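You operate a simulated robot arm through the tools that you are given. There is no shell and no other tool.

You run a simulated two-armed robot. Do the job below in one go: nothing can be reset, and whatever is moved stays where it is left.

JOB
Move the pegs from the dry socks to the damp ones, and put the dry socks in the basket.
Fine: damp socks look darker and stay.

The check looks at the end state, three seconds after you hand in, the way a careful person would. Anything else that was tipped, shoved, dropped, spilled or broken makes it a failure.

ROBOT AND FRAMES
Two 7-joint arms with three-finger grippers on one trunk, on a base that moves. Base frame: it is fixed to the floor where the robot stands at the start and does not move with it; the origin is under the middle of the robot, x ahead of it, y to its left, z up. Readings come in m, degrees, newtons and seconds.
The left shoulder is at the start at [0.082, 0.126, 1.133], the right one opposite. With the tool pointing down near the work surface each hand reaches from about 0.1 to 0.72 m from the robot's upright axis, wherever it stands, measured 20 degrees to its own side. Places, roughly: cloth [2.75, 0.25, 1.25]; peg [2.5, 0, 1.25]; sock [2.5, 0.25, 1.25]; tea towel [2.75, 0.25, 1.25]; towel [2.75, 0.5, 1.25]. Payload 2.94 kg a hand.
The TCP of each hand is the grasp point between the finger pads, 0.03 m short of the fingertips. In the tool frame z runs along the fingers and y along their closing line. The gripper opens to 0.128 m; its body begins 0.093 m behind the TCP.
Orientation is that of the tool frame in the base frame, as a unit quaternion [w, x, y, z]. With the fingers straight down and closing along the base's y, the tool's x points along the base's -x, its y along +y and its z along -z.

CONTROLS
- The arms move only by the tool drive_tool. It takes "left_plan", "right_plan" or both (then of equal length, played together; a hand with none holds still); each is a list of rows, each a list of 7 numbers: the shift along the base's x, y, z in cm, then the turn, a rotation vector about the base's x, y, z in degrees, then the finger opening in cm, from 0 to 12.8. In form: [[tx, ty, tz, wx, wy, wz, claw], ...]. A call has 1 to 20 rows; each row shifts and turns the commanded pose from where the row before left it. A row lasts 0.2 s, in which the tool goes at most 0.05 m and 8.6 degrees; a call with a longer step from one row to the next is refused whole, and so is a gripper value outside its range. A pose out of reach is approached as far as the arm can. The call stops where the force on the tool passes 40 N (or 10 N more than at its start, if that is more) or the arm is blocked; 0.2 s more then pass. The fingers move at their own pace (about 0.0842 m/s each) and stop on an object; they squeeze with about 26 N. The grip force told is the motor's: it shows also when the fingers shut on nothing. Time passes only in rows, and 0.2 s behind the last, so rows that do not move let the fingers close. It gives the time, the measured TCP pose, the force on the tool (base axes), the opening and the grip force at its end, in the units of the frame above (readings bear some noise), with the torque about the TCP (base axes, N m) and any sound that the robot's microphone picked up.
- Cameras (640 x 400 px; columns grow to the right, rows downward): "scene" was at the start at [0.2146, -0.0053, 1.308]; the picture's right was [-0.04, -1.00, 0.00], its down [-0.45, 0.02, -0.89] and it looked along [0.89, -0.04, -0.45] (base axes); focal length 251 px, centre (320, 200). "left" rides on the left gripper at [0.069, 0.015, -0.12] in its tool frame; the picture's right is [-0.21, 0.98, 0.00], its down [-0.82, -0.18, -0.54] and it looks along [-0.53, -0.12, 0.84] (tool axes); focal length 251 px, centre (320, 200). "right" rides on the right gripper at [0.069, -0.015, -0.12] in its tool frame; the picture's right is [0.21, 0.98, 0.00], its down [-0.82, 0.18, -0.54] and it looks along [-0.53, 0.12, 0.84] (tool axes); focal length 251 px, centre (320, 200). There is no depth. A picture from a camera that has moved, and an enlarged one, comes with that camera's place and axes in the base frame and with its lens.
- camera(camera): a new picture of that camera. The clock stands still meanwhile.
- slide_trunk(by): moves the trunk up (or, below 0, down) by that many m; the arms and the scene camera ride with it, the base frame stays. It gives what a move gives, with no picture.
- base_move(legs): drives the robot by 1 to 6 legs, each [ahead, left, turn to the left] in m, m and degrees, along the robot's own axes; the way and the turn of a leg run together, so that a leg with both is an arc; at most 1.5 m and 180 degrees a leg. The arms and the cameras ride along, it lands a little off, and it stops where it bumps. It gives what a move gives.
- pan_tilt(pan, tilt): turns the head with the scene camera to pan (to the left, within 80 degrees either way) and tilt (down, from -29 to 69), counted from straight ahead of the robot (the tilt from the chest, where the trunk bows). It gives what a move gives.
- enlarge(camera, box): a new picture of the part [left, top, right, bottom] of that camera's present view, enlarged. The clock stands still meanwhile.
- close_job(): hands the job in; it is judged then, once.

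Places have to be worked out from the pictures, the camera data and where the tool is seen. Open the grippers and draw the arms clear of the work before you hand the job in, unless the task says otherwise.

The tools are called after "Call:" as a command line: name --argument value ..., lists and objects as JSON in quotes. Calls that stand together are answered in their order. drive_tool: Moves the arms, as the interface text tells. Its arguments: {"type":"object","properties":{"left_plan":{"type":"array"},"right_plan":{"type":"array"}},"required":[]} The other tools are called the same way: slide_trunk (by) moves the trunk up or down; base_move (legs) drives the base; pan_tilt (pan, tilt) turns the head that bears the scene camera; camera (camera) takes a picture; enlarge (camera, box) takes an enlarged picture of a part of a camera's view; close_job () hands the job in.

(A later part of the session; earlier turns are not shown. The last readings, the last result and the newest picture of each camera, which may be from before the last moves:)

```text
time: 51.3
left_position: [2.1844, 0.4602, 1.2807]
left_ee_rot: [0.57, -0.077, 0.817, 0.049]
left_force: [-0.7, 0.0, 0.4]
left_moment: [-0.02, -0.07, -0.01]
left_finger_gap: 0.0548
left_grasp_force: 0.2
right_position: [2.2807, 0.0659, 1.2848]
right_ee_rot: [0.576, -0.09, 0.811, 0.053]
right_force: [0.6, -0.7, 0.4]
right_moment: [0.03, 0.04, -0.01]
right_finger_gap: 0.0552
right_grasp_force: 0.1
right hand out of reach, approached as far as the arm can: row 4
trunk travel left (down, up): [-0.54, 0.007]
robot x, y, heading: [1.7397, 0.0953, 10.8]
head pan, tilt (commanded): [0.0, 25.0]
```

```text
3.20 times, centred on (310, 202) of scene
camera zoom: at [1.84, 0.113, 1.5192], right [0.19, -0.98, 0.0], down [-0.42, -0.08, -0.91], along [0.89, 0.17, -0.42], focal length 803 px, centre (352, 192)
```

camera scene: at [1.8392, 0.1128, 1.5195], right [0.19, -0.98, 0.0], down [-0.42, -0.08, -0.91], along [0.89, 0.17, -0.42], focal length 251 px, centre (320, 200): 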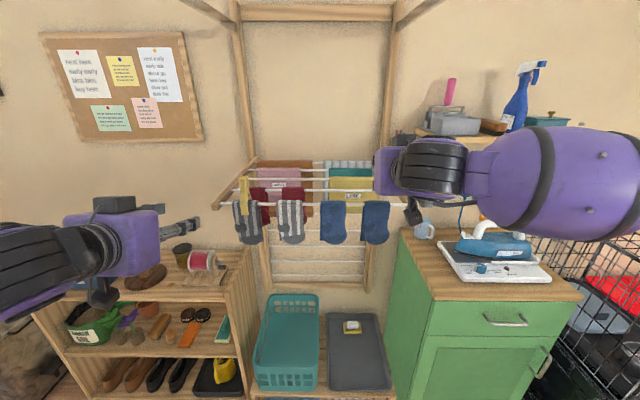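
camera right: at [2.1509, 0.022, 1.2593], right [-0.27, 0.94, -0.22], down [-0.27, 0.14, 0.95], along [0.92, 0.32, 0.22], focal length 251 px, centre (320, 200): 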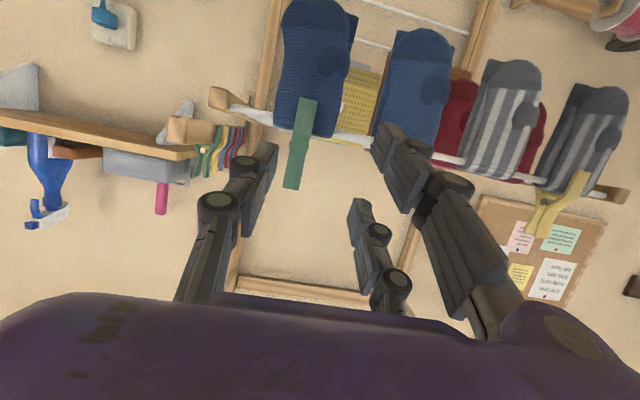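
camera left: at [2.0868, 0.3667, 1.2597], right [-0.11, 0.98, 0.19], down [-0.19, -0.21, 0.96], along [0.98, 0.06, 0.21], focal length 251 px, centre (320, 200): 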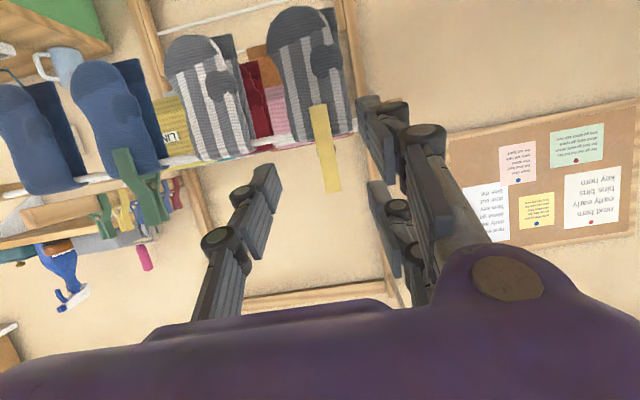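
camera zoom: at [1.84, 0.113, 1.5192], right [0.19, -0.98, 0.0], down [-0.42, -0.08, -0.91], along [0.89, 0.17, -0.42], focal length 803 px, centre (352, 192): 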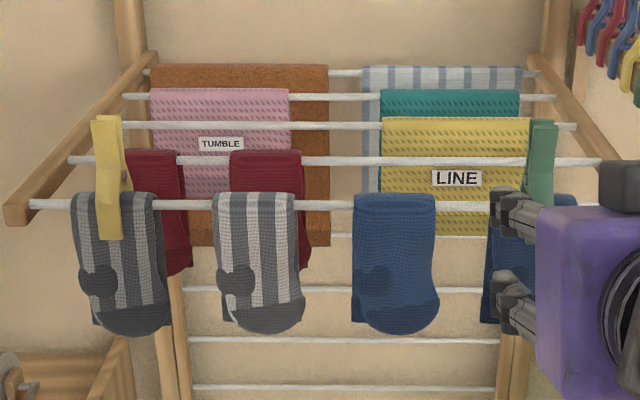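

Both pegs are on the damp socks. Next come the dry socks: I'll straddle each fold from above with the left hand, fingers closing front-to-back, so I park the right hand and turn the left tool to point down.

Call:
drive_tool --left_plan '[[-0.61, -1.44, 1.17, -1.264, 6.885, 0, 5.5], [-0.61, -1.44, 1.17, -1.264, 6.885, 0, 5.5], [-0.61, -1.44, 1.17, -1.264, 6.885, 0, 5.5], [-0.61, -1.44, 1.17, -1.264, 6.885, 0, 5.5], [-0.61, -1.44, 1.17, -1.264, 6.885, 0, 5.5], [-0.61, -1.44, 1.17, -1.264, 6.885, 0, 5.5], [-0.61, -1.44, 1.17, -1.264, 6.885, 0, 5.5], [-0.61, -1.44, 1.17, -1.264, 6.885, 0, 5.5], [-0.61, -1.44, 1.17, -1.264, 6.885, 0, 5.5], [-0.61, -1.44, 1.17, -1.264, 6.885, 0, 5.5]]' --right_plan '[[-2.2, -1.6, 0.65, -1.264, 6.885, 0, 8.0], [-2.2, -1.6, 0.65, -1.264, 6.885, 0, 8.0], [-2.2, -1.6, 0.65, -1.264, 6.885, 0, 8.0], [-2.2, -1.6, 0.65, -1.264, 6.885, 0, 8.0], [-2.2, -1.6, 0.65, -1.264, 6.885, 0, 8.0], [-2.2, -1.6, 0.65, -1.264, 6.885, 0, 8.0], [-2.2, -1.6, 0.65, -1.264, 6.885, 0, 8.0], [-2.2, -1.6, 0.65, -1.264, 6.885, 0, 8.0], [-2.2, -1.6, 0.65, -1.264, 6.885, 0, 8.0], [-2.2, -1.6, 0.65, -1.264, 6.885, 0, 8.0]]'

Call:
camera --camera "scene"

```text
time: 53.5
left_position: [2.1216, 0.3118, 1.4019]
left_ee_rot: [0.0, -0.095, 0.996, 0.0]
left_force: [0.4, -0.1, -0.8]
left_moment: [0.03, -0.01, -0.01]
left_finger_gap: 0.055
left_grasp_force: 0.0
right_position: [2.0703, -0.0946, 1.3561]
right_ee_rot: [0.0, -0.094, 0.996, 0.001]
right_force: [0.4, 0.0, 0.4]
right_moment: [0.02, -0.01, 0.0]
right_finger_gap: 0.0802
right_grasp_force: 0.1
right hand out of reach, approached as far as the arm can: row 1, 2
trunk travel left (down, up): [-0.54, 0.007]
robot x, y, heading: [1.7379, 0.0932, 10.7]
head pan, tilt (commanded): [0.0, 25.0]
```

```text
taken
camera scene: at [1.8384, 0.1106, 1.5197], right [0.19, -0.98, 0.0], down [-0.41, -0.08, -0.91], along [0.89, 0.17, -0.42], focal length 251 px, centre (320, 200)
```

scene: 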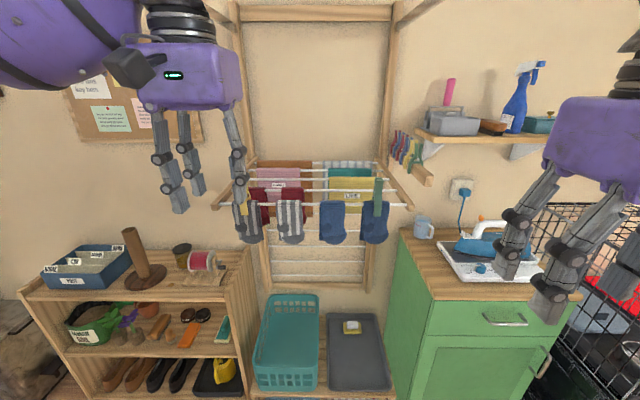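

Clear. I turn the left tool 89° about the vertical so its fingers close front-to-back across the rail.

Call:
drive_tool --left_plan '[[0, 0, 0, 0, 0, 8.08, 6.0], [0, 0, 0, 0, 0, 8.08, 6.0], [0, 0, 0, 0, 0, 8.08, 6.0], [0, 0, 0, 0, 0, 8.08, 6.0], [0, 0, 0, 0, 0, 8.08, 6.0], [0, 0, 0, 0, 0, 8.08, 6.0], [0, 0, 0, 0, 0, 8.08, 6.0], [0, 0, 0, 0, 0, 8.08, 6.0], [0, 0, 0, 0, 0, 8.08, 6.0], [0, 0, 0, 0, 0, 8.08, 6.0], [0, 0, 0, 0, 0, 8.1, 6.0]]'

Call:
camera --camera "left"

Call:
camera --camera "scene"

```text
time: 55.9
left_position: [2.1234, 0.3135, 1.4014]
left_ee_rot: [0.0, 0.765, -0.643, 0.0]
left_force: [0.1, 0.8, 0.1]
left_moment: [0.02, 0.0, 0.0]
left_finger_gap: 0.0599
left_grasp_force: 0.1
right_position: [2.072, -0.0942, 1.3552]
right_ee_rot: [0.0, -0.094, 0.996, -0.001]
right_force: [0.1, -0.2, -0.1]
right_moment: [-0.01, 0.04, 0.0]
right_finger_gap: 0.0801
right_grasp_force: 0.1
trunk travel left (down, up): [-0.54, 0.007]
robot x, y, heading: [1.7385, 0.0944, 10.5]
head pan, tilt (commanded): [0.0, 25.0]
```

```text
taken
camera left: at [2.1209, 0.2418, 1.521], right [-1.0, 0.04, 0.0], down [0.04, 0.84, 0.54], along [0.02, 0.54, -0.84], focal length 251 px, centre (320, 200)
```

left: 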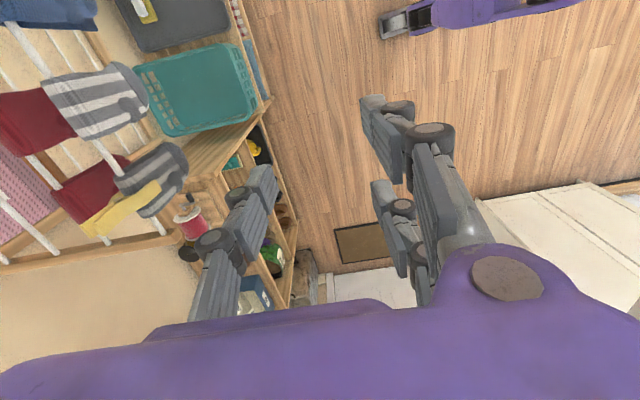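

```text
taken
camera scene: at [1.8391, 0.1122, 1.5196], right [0.19, -0.98, 0.0], down [-0.42, -0.08, -0.91], along [0.89, 0.17, -0.42], focal length 251 px, centre (320, 200)
```

scene: 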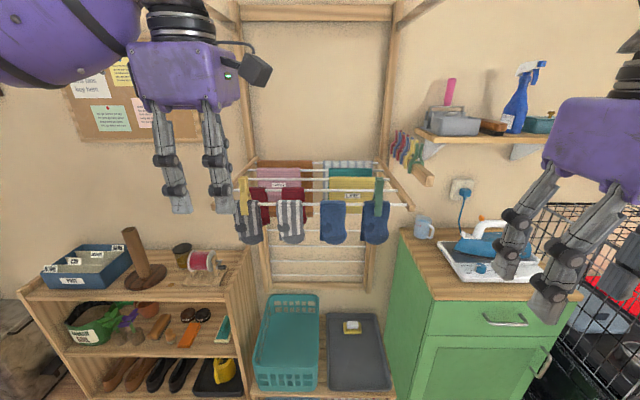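

The tool now points down with its fingers closing front-to-back. Before going under the overhead bar I check the hand's upper clearance with the head tilted up.

Call:
drive_tool --left_plan '[[0, 0, -2.0, 0, 0, 0, 6.0], [0, 0, -2.0, 0, 0, 0, 6.0], [0, 0, 0, 0, 0, 0, 6.0]]'

Call:
pan_tilt --pan 12 --tilt -12

Call:
camera --camera "scene"

```text
time: 56.7
left_position: [2.1216, 0.3132, 1.3617]
left_ee_rot: [-0.001, 0.765, -0.644, 0.0]
left_force: [-0.2, -0.1, -0.3]
left_moment: [0.01, -0.03, 0.02]
left_finger_gap: 0.0605
left_grasp_force: 0.1
right_position: [2.0724, -0.0925, 1.3554]
right_ee_rot: [0.001, -0.095, 0.996, -0.001]
right_force: [0.8, -1.0, -0.5]
right_moment: [0.03, 0.0, -0.01]
right_finger_gap: 0.0801
right_grasp_force: 0.0
trunk travel left (down, up): [-0.54, 0.007]
robot x, y, heading: [1.7393, 0.0938, 10.7]
head pan, tilt (commanded): [0.0, 25.0]
```

```text
time: 57.7
left_position: [2.123, 0.314, 1.3618]
left_ee_rot: [0.0, 0.764, -0.645, 0.0]
left_force: [0.3, 0.1, 0.2]
left_moment: [0.0, 0.02, -0.01]
left_finger_gap: 0.0601
left_grasp_force: 0.0
right_position: [2.0717, -0.0922, 1.355]
right_ee_rot: [0.001, -0.094, 0.996, 0.0]
right_force: [0.4, -0.4, -0.7]
right_moment: [0.01, 0.01, 0.02]
right_finger_gap: 0.0801
right_grasp_force: 0.1
trunk travel left (down, up): [-0.54, 0.007]
robot x, y, heading: [1.7374, 0.0988, 10.9]
head pan, tilt (commanded): [12.0, -12.0]
```

```text
taken
camera scene: at [1.8251, 0.1271, 1.578], right [0.39, -0.92, 0.0], down [0.19, 0.08, -0.98], along [0.9, 0.38, 0.21], focal length 251 px, centre (320, 200)
```

scene: 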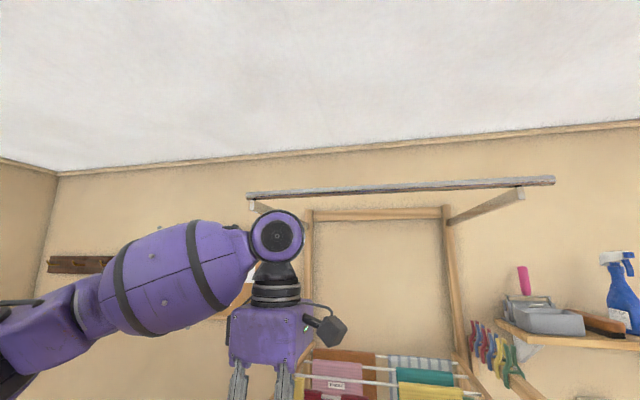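

The wrist tops out 0.275 m above the TCP and the bar's underside is near z 1.71, leaving about 6 cm even at full lift. I move the hand over the dry striped sock at z 1.36.

Call:
drive_tool --left_plan '[[3.144, -0.246, 0, 0, 0, 0, 6.0], [3.144, -0.246, 0, 0, 0, 0, 6.0], [3.144, -0.246, 0, 0, 0, 0, 6.0], [3.144, -0.246, 0, 0, 0, 0, 6.0], [3.144, -0.246, 0, 0, 0, 0, 6.0], [3.144, -0.246, 0, 0, 0, 0, 6.0], [3.144, -0.246, 0, 0, 0, 0, 6.0], [3.144, -0.246, 0, 0, 0, 0, 6.0], [0, 0, 0, 0, 0, 0, 6.0]]'

Call:
camera --camera "left"

Call:
pan_tilt --pan 0 --tilt 20

Call:
camera --camera "scene"

```text
time: 59.7
left_position: [2.373, 0.2956, 1.3621]
left_ee_rot: [-0.001, 0.764, -0.645, 0.0]
left_force: [-0.6, 0.1, 0.2]
left_moment: [-0.05, 0.01, 0.01]
left_finger_gap: 0.06
left_grasp_force: 0.1
right_position: [2.069, -0.0923, 1.3552]
right_ee_rot: [0.0, -0.093, 0.996, 0.001]
right_force: [0.1, 0.5, 0.4]
right_moment: [0.01, 0.01, 0.03]
right_finger_gap: 0.0798
right_grasp_force: 0.1
trunk travel left (down, up): [-0.54, 0.007]
robot x, y, heading: [1.739, 0.0926, 10.7]
head pan, tilt (commanded): [12.0, -12.0]
```

```text
taken
camera left: at [2.3704, 0.2239, 1.4819], right [-1.0, 0.05, 0.0], down [0.04, 0.84, 0.54], along [0.03, 0.54, -0.84], focal length 251 px, centre (320, 200)
```

left: 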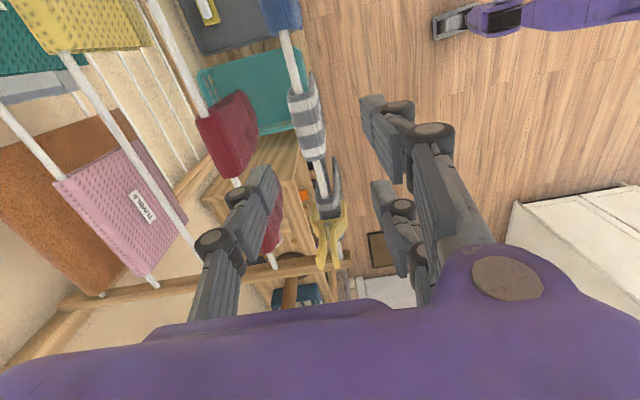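

```text
time: 60.7
left_position: [2.3732, 0.2947, 1.3624]
left_ee_rot: [0.0, 0.764, -0.645, 0.0]
left_force: [-0.7, -0.1, -0.5]
left_moment: [0.0, 0.01, 0.02]
left_finger_gap: 0.0603
left_grasp_force: 0.1
right_position: [2.0721, -0.0928, 1.356]
right_ee_rot: [0.001, -0.094, 0.996, 0.0]
right_force: [0.1, 0.4, 0.4]
right_moment: [0.03, -0.01, 0.03]
right_finger_gap: 0.0801
right_grasp_force: 0.1
trunk travel left (down, up): [-0.54, 0.007]
robot x, y, heading: [1.7395, 0.0909, 10.5]
head pan, tilt (commanded): [0.0, 20.0]
```

```text
taken
camera scene: at [1.8402, 0.1123, 1.5277], right [0.19, -0.98, 0.0], down [-0.34, -0.06, -0.94], along [0.92, 0.18, -0.34], focal length 251 px, centre (320, 200)
```

scene: 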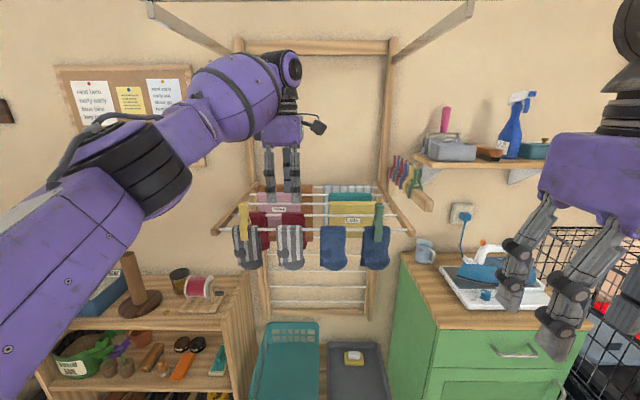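

Call:
enlarge --camera "left" --box '[220, 60, 420, 260]'

Call:
enlarge --camera "scene" --box '[210, 120, 370, 280]'

```text
2.00 times, centred on (320, 160) of left
camera zoom: at [2.3712, 0.2231, 1.4812], right [-1.0, 0.05, 0.0], down [0.04, 0.84, 0.54], along [0.03, 0.54, -0.84], focal length 503 px, centre (320, 280)
```

zoom: 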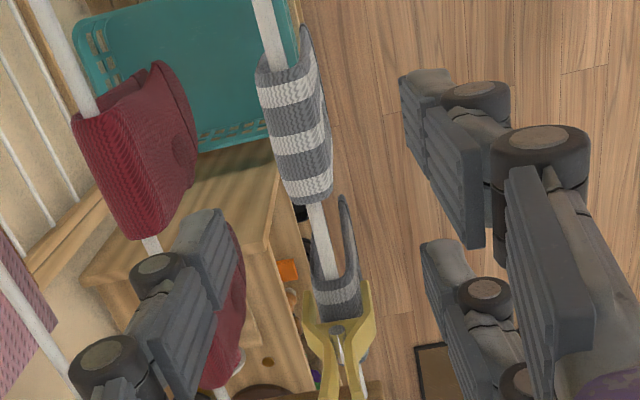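

```text
2.50 times, centred on (290, 200) of scene
camera zoom: at [1.8402, 0.1123, 1.5277], right [0.19, -0.98, 0.0], down [-0.34, -0.06, -0.94], along [0.92, 0.18, -0.34], focal length 627 px, centre (395, 200)
```

zoom: 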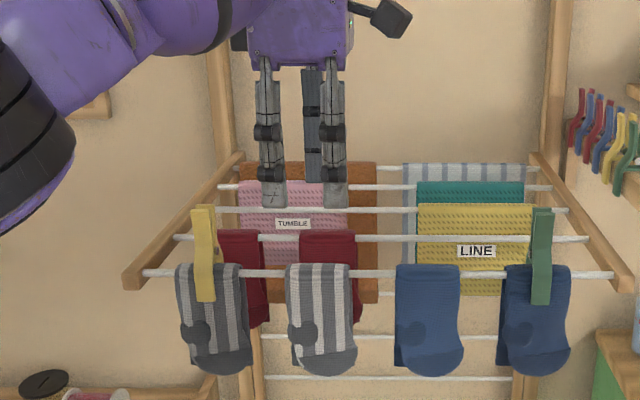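

Seen along the rail, the fold sits about 1.2 cm further toward the wall and 5 mm right of the hand's centre. I correct that and lower to z≈1.29 for another look.

Call:
drive_tool --left_plan '[[1.3, -0.27, 0, 0, 0, 0, 6.0], [0, 0, -2.0, 0, 0, 0, 6.0], [0, 0, -2.0, 0, 0, 0, 6.0], [0, 0, -2.0, 0, 0, 0, 6.0], [0, 0, -1.2, 0, 0, 0, 6.0], [0, 0, 0, 0, 0, 0, 6.0]]'

Call:
enlarge --camera "left" --box '[200, 40, 420, 290]'

Call:
enlarge --camera "scene" --box '[210, 120, 370, 280]'

```text
time: 62.1
left_position: [2.3877, 0.2903, 1.2897]
left_ee_rot: [0.001, 0.764, -0.645, 0.0]
left_force: [0.3, 0.5, 0.5]
left_moment: [0.0, 0.0, -0.01]
left_finger_gap: 0.0598
left_grasp_force: 0.1
right_position: [2.071, -0.0923, 1.3558]
right_ee_rot: [0.001, -0.094, 0.996, -0.001]
right_force: [-0.3, 0.5, -0.6]
right_moment: [0.01, 0.01, 0.0]
right_finger_gap: 0.08
right_grasp_force: 0.0
trunk travel left (down, up): [-0.54, 0.007]
robot x, y, heading: [1.7369, 0.0936, 10.7]
head pan, tilt (commanded): [0.0, 20.0]
```

```text
1.60 times, centred on (310, 165) of left
camera zoom: at [2.3846, 0.2191, 1.4096], right [-1.0, 0.05, 0.0], down [0.04, 0.84, 0.54], along [0.03, 0.54, -0.84], focal length 402 px, centre (336, 256)
```

zoom: 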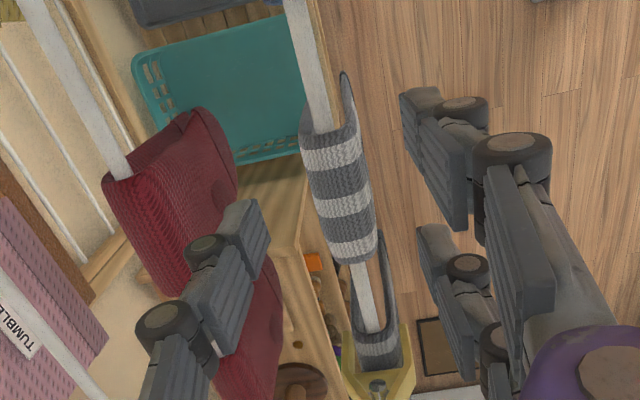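

```text
2.50 times, centred on (290, 200) of scene
camera zoom: at [1.8398, 0.1122, 1.5277], right [0.19, -0.98, 0.0], down [-0.34, -0.06, -0.94], along [0.92, 0.18, -0.34], focal length 627 px, centre (395, 200)
```

zoom: 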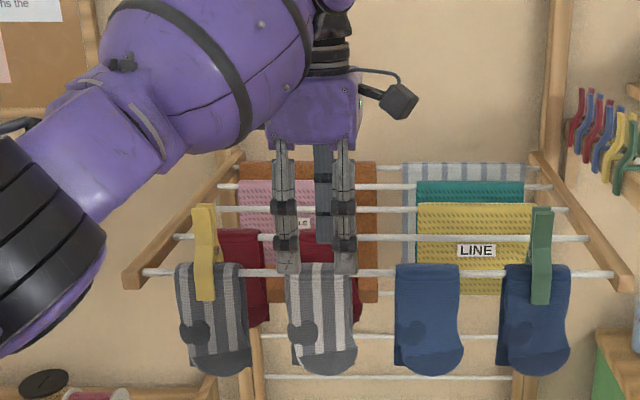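

The fold is centred between the fingers both ways. I lower to z≈1.238 so the pads straddle the top of the sock, then check.

Call:
drive_tool --left_plan '[[0, 0, -1.5, 0, 0, 0, 6.0], [0, 0, -1.5, 0, 0, 0, 6.0], [0, 0, -1.2, 0, 0, 0, 6.0], [0, 0, -1.0, 0, 0, 0, 6.0], [0, 0, 0, 0, 0, 0, 6.0]]'

Call:
enlarge --camera "left" --box '[200, 40, 420, 290]'

```text
time: 63.3
left_position: [2.3869, 0.2906, 1.2377]
left_ee_rot: [0.0, 0.764, -0.645, -0.001]
left_force: [-0.1, 0.6, -0.7]
left_moment: [-0.03, 0.03, -0.04]
left_finger_gap: 0.0599
left_grasp_force: 0.0
right_position: [2.0711, -0.0921, 1.3549]
right_ee_rot: [0.001, -0.094, 0.996, 0.0]
right_force: [0.4, -0.9, 0.2]
right_moment: [-0.02, -0.02, 0.0]
right_finger_gap: 0.0803
right_grasp_force: 0.0
trunk travel left (down, up): [-0.54, 0.007]
robot x, y, heading: [1.7393, 0.0926, 10.9]
head pan, tilt (commanded): [0.0, 20.0]
```

```text
1.60 times, centred on (310, 165) of left
camera zoom: at [2.385, 0.2191, 1.3576], right [-1.0, 0.05, 0.0], down [0.04, 0.84, 0.54], along [0.03, 0.54, -0.84], focal length 402 px, centre (336, 256)
```

zoom: 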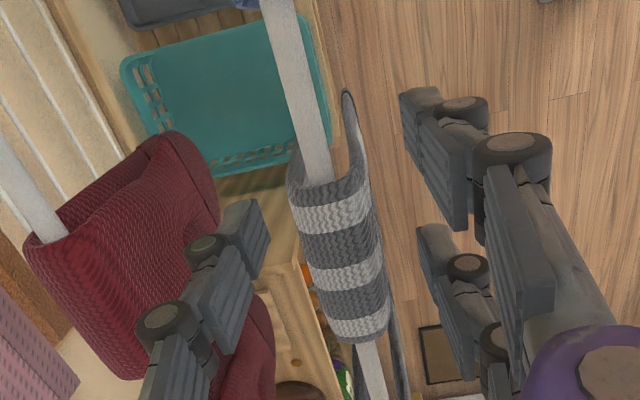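

The fingers straddle the fold with nothing touched. I close on it.

Call:
drive_tool --left_plan '[[0, 0, 0, 0, 0, 0, 3.5], [0, 0, 0, 0, 0, 0, 2.0], [0, 0, 0, 0, 0, 0, 1.0], [0, 0, 0, 0, 0, 0, 0.5], [0, 0, 0, 0, 0, 0, 0.5]]'

Call:
enlarge --camera "left" --box '[200, 40, 420, 290]'

Call:
enlarge --camera "scene" --box '[210, 120, 370, 280]'

```text
time: 64.5
left_position: [2.3864, 0.29, 1.2373]
left_ee_rot: [0.0, 0.764, -0.645, 0.0]
left_force: [-0.8, 1.1, 0.6]
left_moment: [0.01, -0.02, 0.02]
left_finger_gap: 0.025
left_grasp_force: 26.4
right_position: [2.0716, -0.0927, 1.3561]
right_ee_rot: [0.001, -0.095, 0.996, -0.001]
right_force: [-0.8, -0.7, 0.4]
right_moment: [0.0, -0.02, 0.01]
right_finger_gap: 0.08
right_grasp_force: 0.0
trunk travel left (down, up): [-0.54, 0.007]
robot x, y, heading: [1.7387, 0.0978, 10.5]
head pan, tilt (commanded): [0.0, 20.0]
```

```text
1.60 times, centred on (310, 165) of left
camera zoom: at [2.3851, 0.2194, 1.3574], right [-1.0, 0.05, 0.0], down [0.04, 0.84, 0.54], along [0.03, 0.54, -0.84], focal length 402 px, centre (336, 256)
```

zoom: 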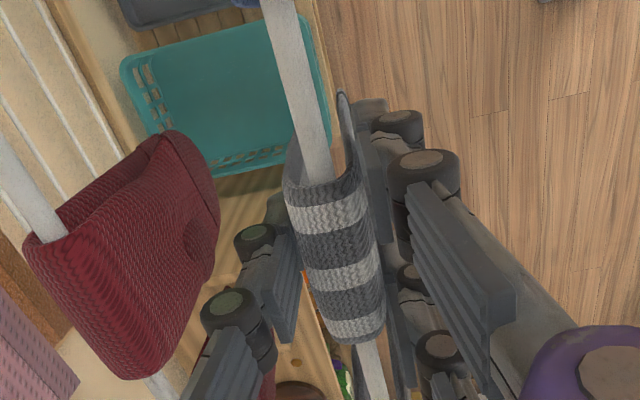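

```text
2.50 times, centred on (290, 200) of scene
camera zoom: at [1.8401, 0.1124, 1.5277], right [0.19, -0.98, 0.0], down [-0.34, -0.06, -0.94], along [0.92, 0.18, -0.34], focal length 627 px, centre (395, 200)
```

zoom: 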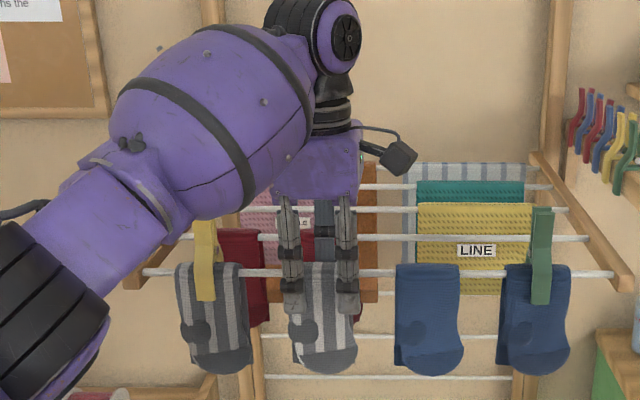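

The grip closed at 2.5 cm, matching the fold's thickness. I lift 3 cm and check that the sock comes cleanly.

Call:
drive_tool --left_plan '[[0, 0, 0.7, 0, 0, 0, 0.5], [0, 0, 0.8, 0, 0, 0, 0.5], [0, 0, 0.8, 0, 0, 0, 0.5], [0, 0, 0.7, 0, 0, 0, 0.5]]'

Call:
enlarge --camera "left" --box '[200, 40, 420, 290]'

Call:
enlarge --camera "scene" --box '[210, 120, 370, 280]'

```text
time: 65.5
left_position: [2.3872, 0.2908, 1.2676]
left_ee_rot: [0.0, 0.764, -0.645, 0.0]
left_force: [0.8, 0.3, 0.3]
left_moment: [0.03, -0.01, 0.02]
left_finger_gap: 0.0249
left_grasp_force: 25.9
right_position: [2.0722, -0.0926, 1.3559]
right_ee_rot: [0.001, -0.095, 0.995, -0.001]
right_force: [-1.0, 0.0, -0.1]
right_moment: [-0.03, 0.0, 0.04]
right_finger_gap: 0.08
right_grasp_force: 0.2
trunk travel left (down, up): [-0.54, 0.007]
robot x, y, heading: [1.7404, 0.0932, 10.6]
head pan, tilt (commanded): [0.0, 20.0]
```

```text
1.60 times, centred on (310, 165) of left
camera zoom: at [2.3846, 0.2192, 1.3867], right [-1.0, 0.05, 0.0], down [0.04, 0.84, 0.54], along [0.03, 0.54, -0.84], focal length 402 px, centre (336, 256)
```

zoom: 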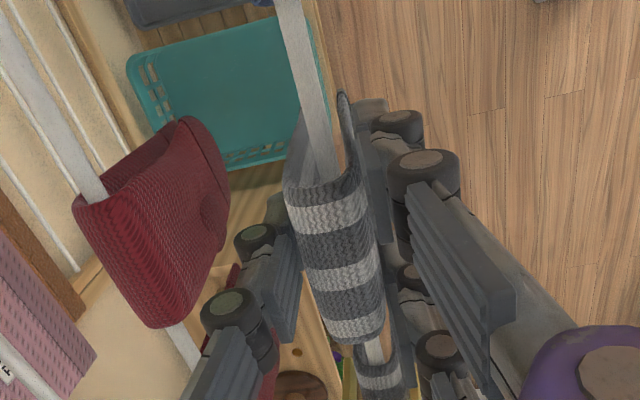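

```text
2.50 times, centred on (290, 200) of scene
camera zoom: at [1.8399, 0.1123, 1.5277], right [0.19, -0.98, 0.0], down [-0.34, -0.06, -0.94], along [0.92, 0.18, -0.34], focal length 627 px, centre (395, 200)
```

zoom: 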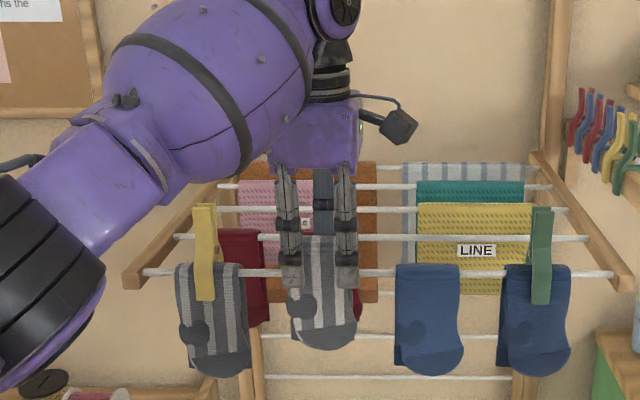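

The sock is stiff enough to come up whole, without touching the rail. I lift it a further 11 cm so its lower ends clear the rail.

Call:
drive_tool --left_plan '[[0, 0, 1.4, 0, 0, 0, 0.5], [0, 0, 1.4, 0, 0, 0, 0.5], [0, 0, 1.4, 0, 0, 0, 0.5], [0, 0, 1.4, 0, 0, 0, 0.5], [0, 0, 1.4, 0, 0, 0, 0.5], [0, 0, 1.4, 0, 0, 0, 0.5], [0, 0, 1.4, 0, 0, 0, 0.5], [0, 0, 1.2, 0, 0, 0, 0.5]]'

Call:
camera --camera "left"

Call:
camera --camera "scene"

Call:
enlarge --camera "scene" --box '[210, 120, 370, 280]'

```text
time: 67.3
left_position: [2.3872, 0.2904, 1.3774]
left_ee_rot: [0.0, 0.765, -0.644, -0.001]
left_force: [-0.4, 0.2, -1.1]
left_moment: [0.04, -0.01, 0.0]
left_finger_gap: 0.0246
left_grasp_force: 26.3
right_position: [2.0724, -0.0936, 1.3561]
right_ee_rot: [0.001, -0.094, 0.996, 0.001]
right_force: [-1.1, 0.3, 0.6]
right_moment: [-0.01, -0.01, 0.02]
right_finger_gap: 0.0799
right_grasp_force: 0.0
trunk travel left (down, up): [-0.54, 0.007]
robot x, y, heading: [1.7365, 0.091, 11.0]
head pan, tilt (commanded): [0.0, 20.0]
```

```text
taken
camera left: at [2.3852, 0.2185, 1.4965], right [-1.0, 0.05, 0.0], down [0.04, 0.84, 0.54], along [0.03, 0.54, -0.84], focal length 251 px, centre (320, 200)
```

left: 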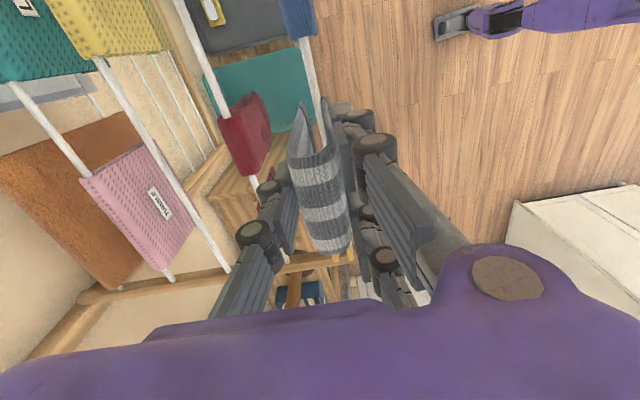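

```text
taken
camera scene: at [1.8397, 0.1118, 1.5277], right [0.19, -0.98, 0.0], down [-0.34, -0.06, -0.94], along [0.92, 0.18, -0.34], focal length 251 px, centre (320, 200)
```

scene: 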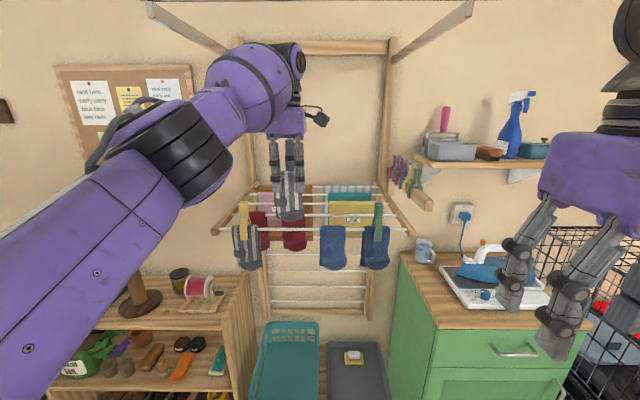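

```text
2.50 times, centred on (290, 200) of scene
camera zoom: at [1.8397, 0.1118, 1.5277], right [0.19, -0.98, 0.0], down [-0.34, -0.06, -0.94], along [0.92, 0.18, -0.34], focal length 627 px, centre (395, 200)
```

zoom: 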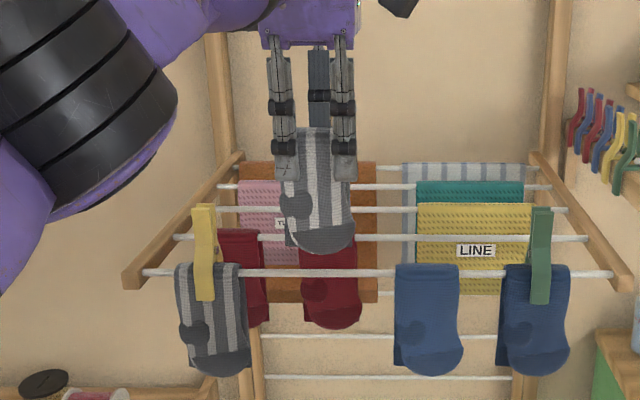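

The sock is off the rail with its toe just above it. I raise 1.5 cm more and draw it straight back, clear of the rack.

Call:
drive_tool --left_plan '[[0, 0, 0.8, 0, 0, 0, 0.5], [0, 0, 0.7, 0, 0, 0, 0.5], [-1.97, -0.35, 0, 0, 0, 0, 0.5], [-2.95, -0.52, 0, 0, 0, 0, 0.5], [-2.95, -0.52, 0, 0, 0, 0, 0.5], [-2.95, -0.52, 0, 0, 0, 0, 0.5], [-2.95, -0.52, 0, 0, 0, 0, 0.5], [-2.95, -0.52, 0, 0, 0, 0, 0.5], [-2.95, -0.52, 0, 0, 0, 0, 0.5], [-2.95, -0.52, 0, 0, 0, 0, 0.5], [-1.97, -0.35, 0, 0, 0, 0, 0.5], [0, 0, 0, 0, 0, 0, 0.5]]'

Call:
pan_tilt --pan 0 --tilt 35

Call:
camera --camera "scene"

Call:
enlarge --camera "scene" --box '[230, 120, 410, 240]'

```text
time: 69.9
left_position: [2.3682, 0.2678, 1.4258]
left_ee_rot: [0.001, 0.764, -0.645, -0.002]
left_force: [0.3, 0.9, 0.0]
left_moment: [-0.01, 0.02, -0.02]
left_finger_gap: 0.0248
left_grasp_force: 26.2
left hand out of reach, approached as far as the arm can: row 2, 3, 4, 5, 6, 7, 8, 9, 10, 11
right_position: [2.0711, -0.0932, 1.3552]
right_ee_rot: [0.0, -0.094, 0.996, 0.0]
right_force: [-0.1, -0.1, -0.3]
right_moment: [0.02, 0.02, -0.04]
right_finger_gap: 0.0801
right_grasp_force: 0.1
trunk travel left (down, up): [-0.54, 0.007]
robot x, y, heading: [1.7408, 0.0968, 10.5]
head pan, tilt (commanded): [0.0, 20.0]
```

```text
time: 70.7
left_position: [2.3671, 0.2679, 1.426]
left_ee_rot: [0.001, 0.765, -0.644, -0.001]
left_force: [-0.4, 0.6, -0.7]
left_moment: [-0.04, -0.02, 0.02]
left_finger_gap: 0.0249
left_grasp_force: 26.4
right_position: [2.0713, -0.0925, 1.3545]
right_ee_rot: [0.001, -0.094, 0.996, 0.001]
right_force: [0.2, 0.2, 0.6]
right_moment: [-0.02, 0.03, 0.02]
right_finger_gap: 0.0799
right_grasp_force: 0.0
trunk travel left (down, up): [-0.54, 0.007]
robot x, y, heading: [1.739, 0.0938, 10.8]
head pan, tilt (commanded): [0.0, 35.0]
```

```text
taken
camera scene: at [1.8352, 0.1115, 1.5039], right [0.19, -0.98, 0.0], down [-0.56, -0.11, -0.82], along [0.81, 0.15, -0.57], focal length 251 px, centre (320, 200)
```

scene: 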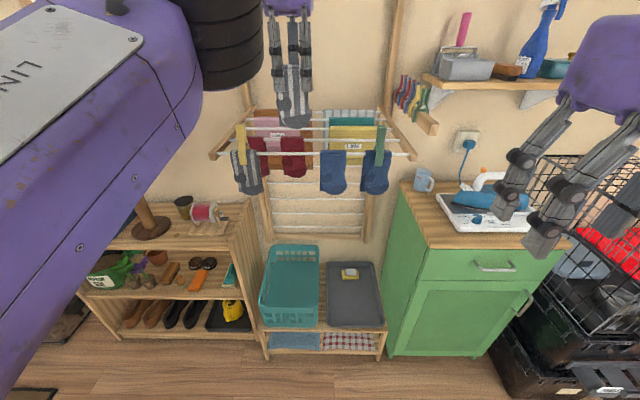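

```text
3.33 times, centred on (320, 180) of scene
camera zoom: at [1.8352, 0.1115, 1.5039], right [0.19, -0.98, 0.0], down [-0.56, -0.11, -0.82], along [0.81, 0.15, -0.57], focal length 836 px, centre (320, 267)
```

zoom: 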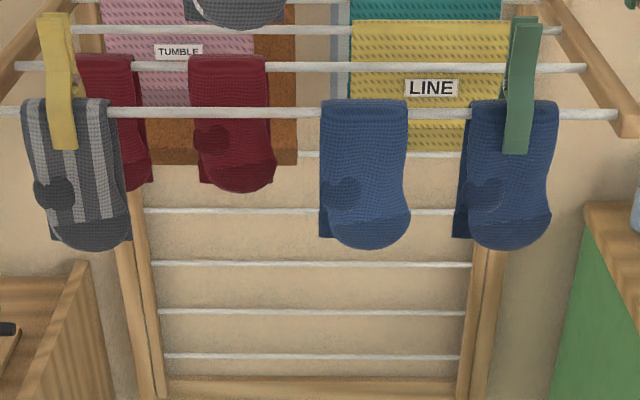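

The arm could not follow the pull-back and instead rose, to (2.367, 0.268, 1.426), leaving the wrist close under the overhead bar. I test a small lowering to see how it responds before doing anything else.

Call:
drive_tool --left_plan '[[0, 0, -0.5, 0, 0, 0, 0.5], [0, 0, -0.5, 0, 0, 0, 0.5]]'

Call:
pan_tilt --pan 10 --tilt 0

Call:
camera --camera "scene"

Call:
camera --camera "left"

```text
time: 71.3
left_position: [2.3734, 0.2683, 1.4164]
left_ee_rot: [0.0, 0.764, -0.645, 0.0]
left_force: [0.4, 0.6, -0.8]
left_moment: [0.0, -0.01, 0.01]
left_finger_gap: 0.0252
left_grasp_force: 25.7
left hand out of reach, approached as far as the arm can: row 2
right_position: [2.072, -0.0936, 1.3555]
right_ee_rot: [0.001, -0.094, 0.996, 0.001]
right_force: [0.6, 0.6, 1.0]
right_moment: [-0.03, -0.02, -0.01]
right_finger_gap: 0.0802
right_grasp_force: 0.1
trunk travel left (down, up): [-0.54, 0.007]
robot x, y, heading: [1.7411, 0.0929, 10.7]
head pan, tilt (commanded): [0.0, 35.0]
```

```text
time: 72.3
left_position: [2.3721, 0.268, 1.416]
left_ee_rot: [0.0, 0.764, -0.645, -0.001]
left_force: [-0.1, -0.3, -0.9]
left_moment: [0.0, 0.02, 0.01]
left_finger_gap: 0.0252
left_grasp_force: 26.3
right_position: [2.0715, -0.0935, 1.3558]
right_ee_rot: [0.0, -0.094, 0.996, 0.001]
right_force: [0.4, 0.7, -0.8]
right_moment: [0.01, 0.01, 0.01]
right_finger_gap: 0.0801
right_grasp_force: 0.0
trunk travel left (down, up): [-0.54, 0.007]
robot x, y, heading: [1.738, 0.0907, 10.8]
head pan, tilt (commanded): [10.0, 0.0]
```

```text
taken
camera scene: at [1.8329, 0.1269, 1.5599], right [0.35, -0.94, 0.0], down [0.0, 0.0, -1.0], along [0.94, 0.35, 0.0], focal length 251 px, centre (320, 200)
```

scene: 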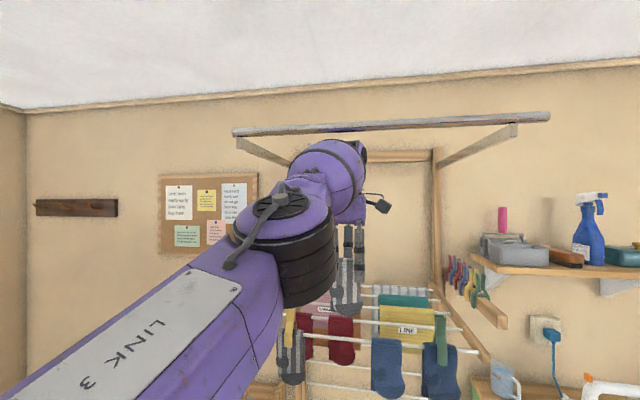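

```text
taken
camera left: at [2.3701, 0.1958, 1.536], right [-1.0, 0.05, 0.0], down [0.04, 0.84, 0.54], along [0.02, 0.54, -0.84], focal length 251 px, centre (320, 200)
```

left: 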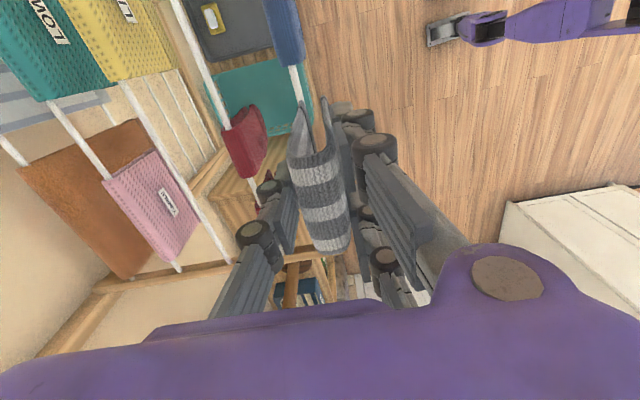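

Small lowering works, so the commanded pose follows what the arm reached; clearance to the bar is about 2 cm. I lower 2.5 cm more for a safer margin, with the sock still above the rail.

Call:
drive_tool --left_plan '[[0, 0, -0.5, 0, 0, 0, 0.5], [0, 0, -0.5, 0, 0, 0, 0.5], [0, 0, -0.5, 0, 0, 0, 0.5], [0, 0, -0.5, 0, 0, 0, 0.5]]'

Call:
camera --camera "scene"

```text
time: 73.3
left_position: [2.3789, 0.268, 1.4012]
left_ee_rot: [0.0, 0.765, -0.645, -0.001]
left_force: [0.2, -0.6, -0.4]
left_moment: [-0.01, 0.0, 0.01]
left_finger_gap: 0.0251
left_grasp_force: 26.2
left hand out of reach, approached as far as the arm can: row 2, 4
right_position: [2.0714, -0.0928, 1.3554]
right_ee_rot: [0.0, -0.095, 0.996, 0.001]
right_force: [0.6, 0.1, 1.0]
right_moment: [0.01, 0.03, 0.0]
right_finger_gap: 0.0797
right_grasp_force: 0.0
trunk travel left (down, up): [-0.54, 0.007]
robot x, y, heading: [1.7364, 0.0948, 10.8]
head pan, tilt (commanded): [10.0, 0.0]
```

```text
taken
camera scene: at [1.833, 0.127, 1.5599], right [0.35, -0.94, 0.0], down [0.0, 0.0, -1.0], along [0.94, 0.35, 0.0], focal length 251 px, centre (320, 200)
```

scene: 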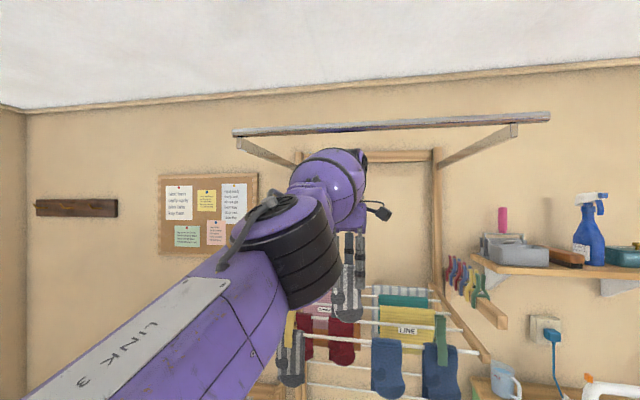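

The wrist now clears the bar by about 4 cm and the sock is above the rail. I let the base carry the hand and sock straight back 0.35 m.

Call:
base_move --legs '[[-0.35, 0.0, 0.0]]'

Call:
pan_tilt --pan 0 --tilt 25

Call:
camera --camera "scene"

Call:
camera --camera "left"

```text
time: 75.5
left_position: [2.0366, 0.2002, 1.3991]
left_ee_rot: [0.001, 0.763, -0.647, -0.002]
left_force: [0.2, 0.4, -0.7]
left_moment: [-0.02, 0.04, 0.02]
left_finger_gap: 0.025
left_grasp_force: 26.4
right_position: [1.7288, -0.1591, 1.3552]
right_ee_rot: [-0.001, -0.092, 0.996, 0.0]
right_force: [-0.3, -0.2, -0.1]
right_moment: [0.0, 0.02, -0.01]
right_finger_gap: 0.0798
right_grasp_force: 0.0
trunk travel left (down, up): [-0.54, 0.007]
robot x, y, heading: [1.3952, 0.0271, 10.5]
head pan, tilt (commanded): [10.0, 0.0]
```

```text
time: 76.4
left_position: [2.0372, 0.1997, 1.4016]
left_ee_rot: [0.0, 0.763, -0.646, -0.001]
left_force: [-0.8, 0.2, -0.1]
left_moment: [0.01, 0.01, 0.01]
left_finger_gap: 0.0251
left_grasp_force: 25.7
right_position: [1.728, -0.1597, 1.3558]
right_ee_rot: [0.001, -0.091, 0.996, 0.0]
right_force: [-0.3, -0.1, -0.1]
right_moment: [-0.04, 0.01, 0.02]
right_finger_gap: 0.08
right_grasp_force: 0.0
trunk travel left (down, up): [-0.54, 0.007]
robot x, y, heading: [1.3954, 0.0307, 10.2]
head pan, tilt (commanded): [0.0, 25.0]
```

```text
taken
camera scene: at [1.4954, 0.0474, 1.5197], right [0.18, -0.98, 0.0], down [-0.41, -0.08, -0.91], along [0.89, 0.16, -0.42], focal length 251 px, centre (320, 200)
```

scene: 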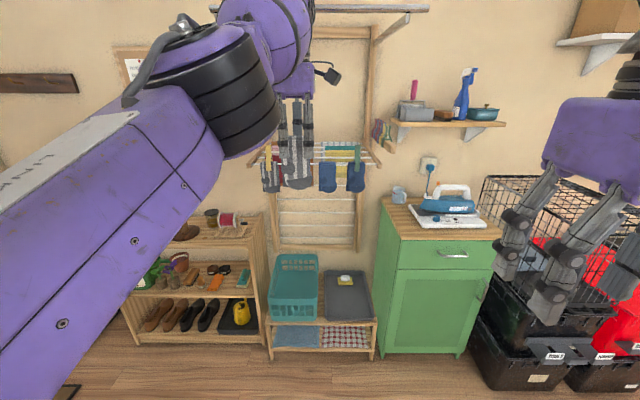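

```text
taken
camera left: at [2.0337, 0.1281, 1.5205], right [-1.0, 0.05, 0.0], down [0.04, 0.84, 0.54], along [0.03, 0.54, -0.84], focal length 251 px, centre (320, 200)
```

left: 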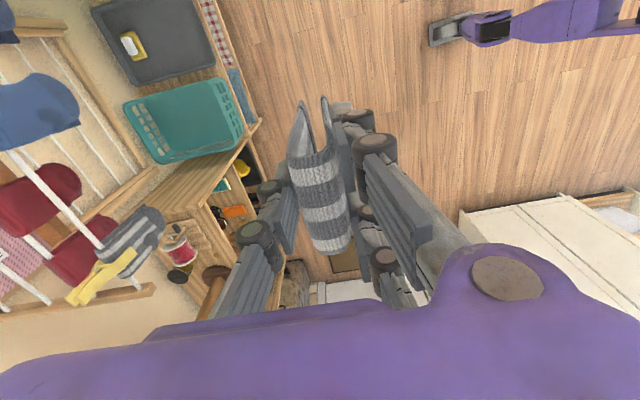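

The sock is clear of the rack and held firmly. I lower the trunk in stages, well away from the furniture, to bring the sock down toward basket height.

Call:
slide_trunk --by -0.3

Call:
camera --camera "scene"

```text
time: 79.4
left_position: [2.0795, 0.2087, 0.7775]
left_ee_rot: [0.191, 0.739, -0.627, -0.158]
left_force: [0.1, 0.0, 0.0]
left_moment: [-0.01, -0.01, -0.04]
left_finger_gap: 0.0251
left_grasp_force: 26.0
right_position: [1.7274, -0.1586, 1.055]
right_ee_rot: [0.001, -0.091, 0.996, 0.0]
right_force: [-0.2, 0.0, 0.3]
right_moment: [0.04, 0.01, -0.01]
right_finger_gap: 0.0802
right_grasp_force: 0.1
trunk travel left (down, up): [-0.24, 0.307]
robot x, y, heading: [1.3944, 0.0337, 10.5]
head pan, tilt (commanded): [0.0, 25.0]
```

```text
taken
camera scene: at [1.6347, 0.073, 1.2009], right [0.18, -0.98, 0.0], down [-0.42, -0.08, -0.91], along [0.89, 0.16, -0.42], focal length 251 px, centre (320, 200)
```

scene: 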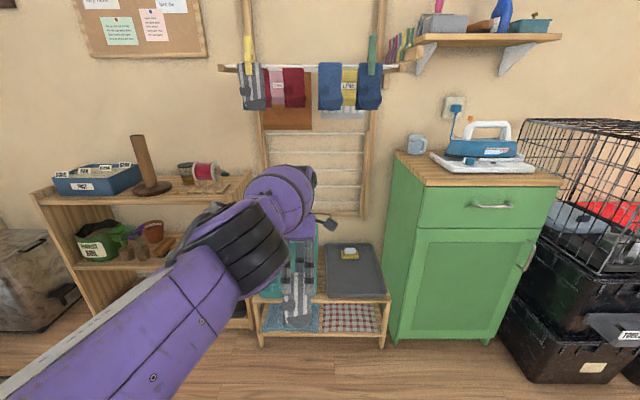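

Lowering made the chest bow, so the left tool now leans 28° back toward the robot at (2.08, 0.21, 0.78), sock still held. I turn it back to vertical in small steps to see what the arm can reach here.

Call:
drive_tool --left_plan '[[0, 0, 0, 1.26, -6.885, 0, 0.5], [0, 0, 0, 1.26, -6.885, 0, 0.5], [0, 0, 0, 1.26, -6.885, 0, 0.5], [0, 0, 0, 1.26, -6.885, 0, 0.5], [0, 0, 0, 0, 0, 0, 0.5]]'

Call:
camera --camera "scene"

Call:
camera --camera "left"

```text
time: 80.6
left_position: [2.1897, 0.2056, 0.7725]
left_ee_rot: [0.004, 0.763, -0.647, -0.006]
left_force: [0.7, 0.4, -0.5]
left_moment: [0.01, 0.0, -0.02]
left_finger_gap: 0.025
left_grasp_force: 26.1
left hand out of reach, approached as far as the arm can: row 1, 2, 3, 4
right_position: [1.7274, -0.1594, 1.0564]
right_ee_rot: [0.001, -0.091, 0.996, 0.0]
right_force: [0.2, -0.7, -0.3]
right_moment: [0.03, -0.02, -0.03]
right_finger_gap: 0.0799
right_grasp_force: 0.1
trunk travel left (down, up): [-0.24, 0.307]
robot x, y, heading: [1.3997, 0.032, 10.5]
head pan, tilt (commanded): [0.0, 25.0]
```

```text
taken
camera scene: at [1.6349, 0.0731, 1.2008], right [0.18, -0.98, 0.0], down [-0.42, -0.08, -0.91], along [0.89, 0.16, -0.42], focal length 251 px, centre (320, 200)
```

scene: 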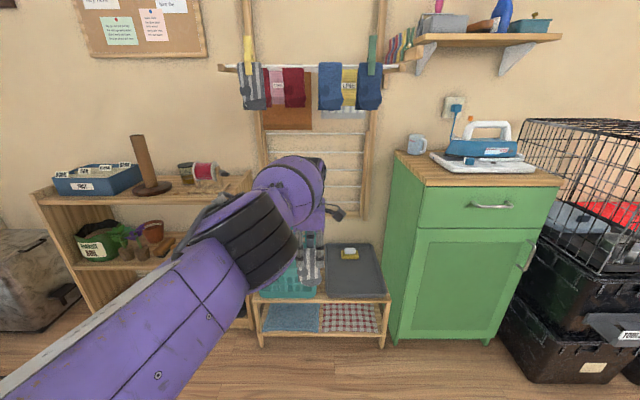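

```text
taken
camera left: at [2.1895, 0.1326, 0.8914], right [-1.0, 0.05, 0.01], down [0.05, 0.84, 0.54], along [0.02, 0.54, -0.84], focal length 251 px, centre (320, 200)
```

left: 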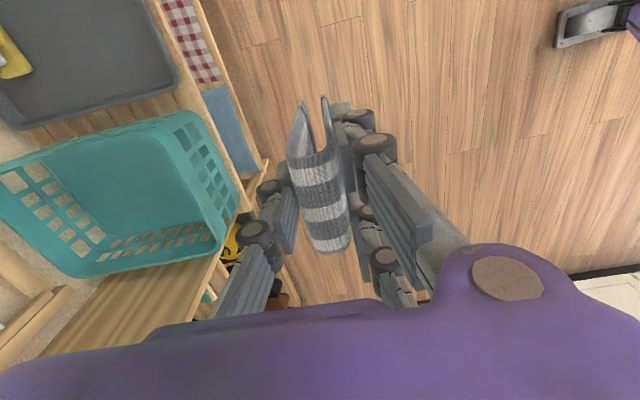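

The tool is vertical again at (2.19, 0.206, 0.77), reaching about 0.81 m ahead, with the basket ahead and left. I zoom in to fix the basket's rim position.

Call:
enlarge --camera "left" --box '[0, 60, 320, 300]'

Call:
pan_tilt --pan 5 --tilt 35

Call:
camera --camera "scene"

```text
1.67 times, centred on (160, 180) of left
camera zoom: at [2.1895, 0.1326, 0.8914], right [-1.0, 0.05, 0.01], down [0.05, 0.84, 0.54], along [0.02, 0.54, -0.84], focal length 419 px, centre (587, 233)
```

zoom: 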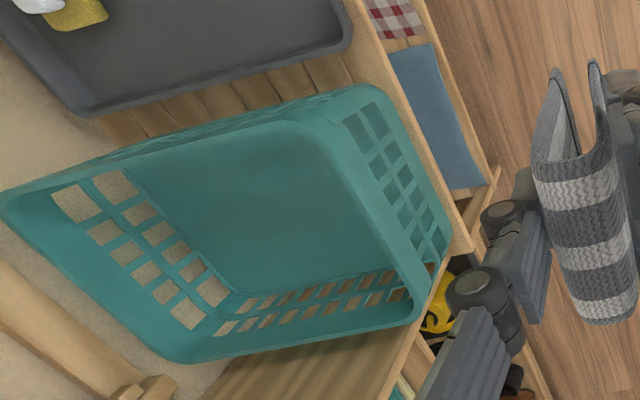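

```text
time: 81.4
left_position: [2.1895, 0.2042, 0.7716]
left_ee_rot: [0.006, 0.762, -0.647, -0.006]
left_force: [-0.2, -0.3, -0.7]
left_moment: [0.0, 0.02, 0.0]
left_finger_gap: 0.0251
left_grasp_force: 26.0
right_position: [1.7267, -0.159, 1.0551]
right_ee_rot: [0.001, -0.092, 0.996, 0.0]
right_force: [-0.6, 0.4, -0.3]
right_moment: [0.0, 0.01, 0.01]
right_finger_gap: 0.0801
right_grasp_force: 0.1
trunk travel left (down, up): [-0.24, 0.307]
robot x, y, heading: [1.3971, 0.0307, 10.3]
head pan, tilt (commanded): [5.0, 35.0]
```

```text
taken
camera scene: at [1.6292, 0.0797, 1.1851], right [0.27, -0.96, 0.0], down [-0.55, -0.15, -0.82], along [0.79, 0.22, -0.57], focal length 251 px, centre (320, 200)
```

scene: 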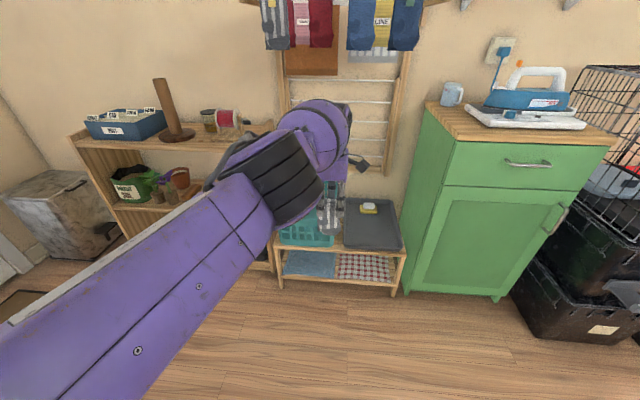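

The basket rim spans roughly (2.43, 0.24)–(2.40, 0.50) at the front to (2.79, 0.31)–(2.75, 0.56) at the back, rim z≈0.50. I first lower the hand 9 cm here in the open so the wrist passes well under the hanging laundry.

Call:
drive_tool --left_plan '[[0, 0, -1.5, 0, 0, 0, 0.5], [0, 0, -1.5, 0, 0, 0, 0.5], [0, 0, -1.5, 0, 0, 0, 0.5], [0, 0, -1.5, 0, 0, 0, 0.5], [0, 0, -1.5, 0, 0, 0, 0.5], [0, 0, -1.5, 0, 0, 0, 0.5]]'

Call:
camera --camera "scene"

```text
time: 82.8
left_position: [2.1805, 0.2064, 0.6797]
left_ee_rot: [0.006, 0.763, -0.647, -0.004]
left_force: [-0.3, -0.5, 0.5]
left_moment: [0.01, 0.0, 0.01]
left_finger_gap: 0.0249
left_grasp_force: 26.1
left hand out of reach, approached as far as the arm can: row 3, 6
right_position: [1.7271, -0.1585, 1.0541]
right_ee_rot: [-0.001, -0.092, 0.996, 0.0]
right_force: [-0.1, 0.5, -0.3]
right_moment: [-0.06, 0.0, 0.02]
right_finger_gap: 0.0799
right_grasp_force: 0.0
trunk travel left (down, up): [-0.24, 0.307]
robot x, y, heading: [1.3948, 0.0291, 10.6]
head pan, tilt (commanded): [5.0, 35.0]
```

```text
taken
camera scene: at [1.6295, 0.0804, 1.1849], right [0.27, -0.96, 0.0], down [-0.55, -0.15, -0.82], along [0.79, 0.22, -0.57], focal length 251 px, centre (320, 200)
```

scene: 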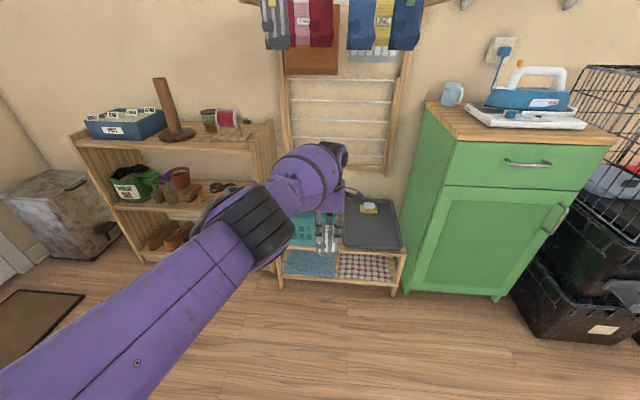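

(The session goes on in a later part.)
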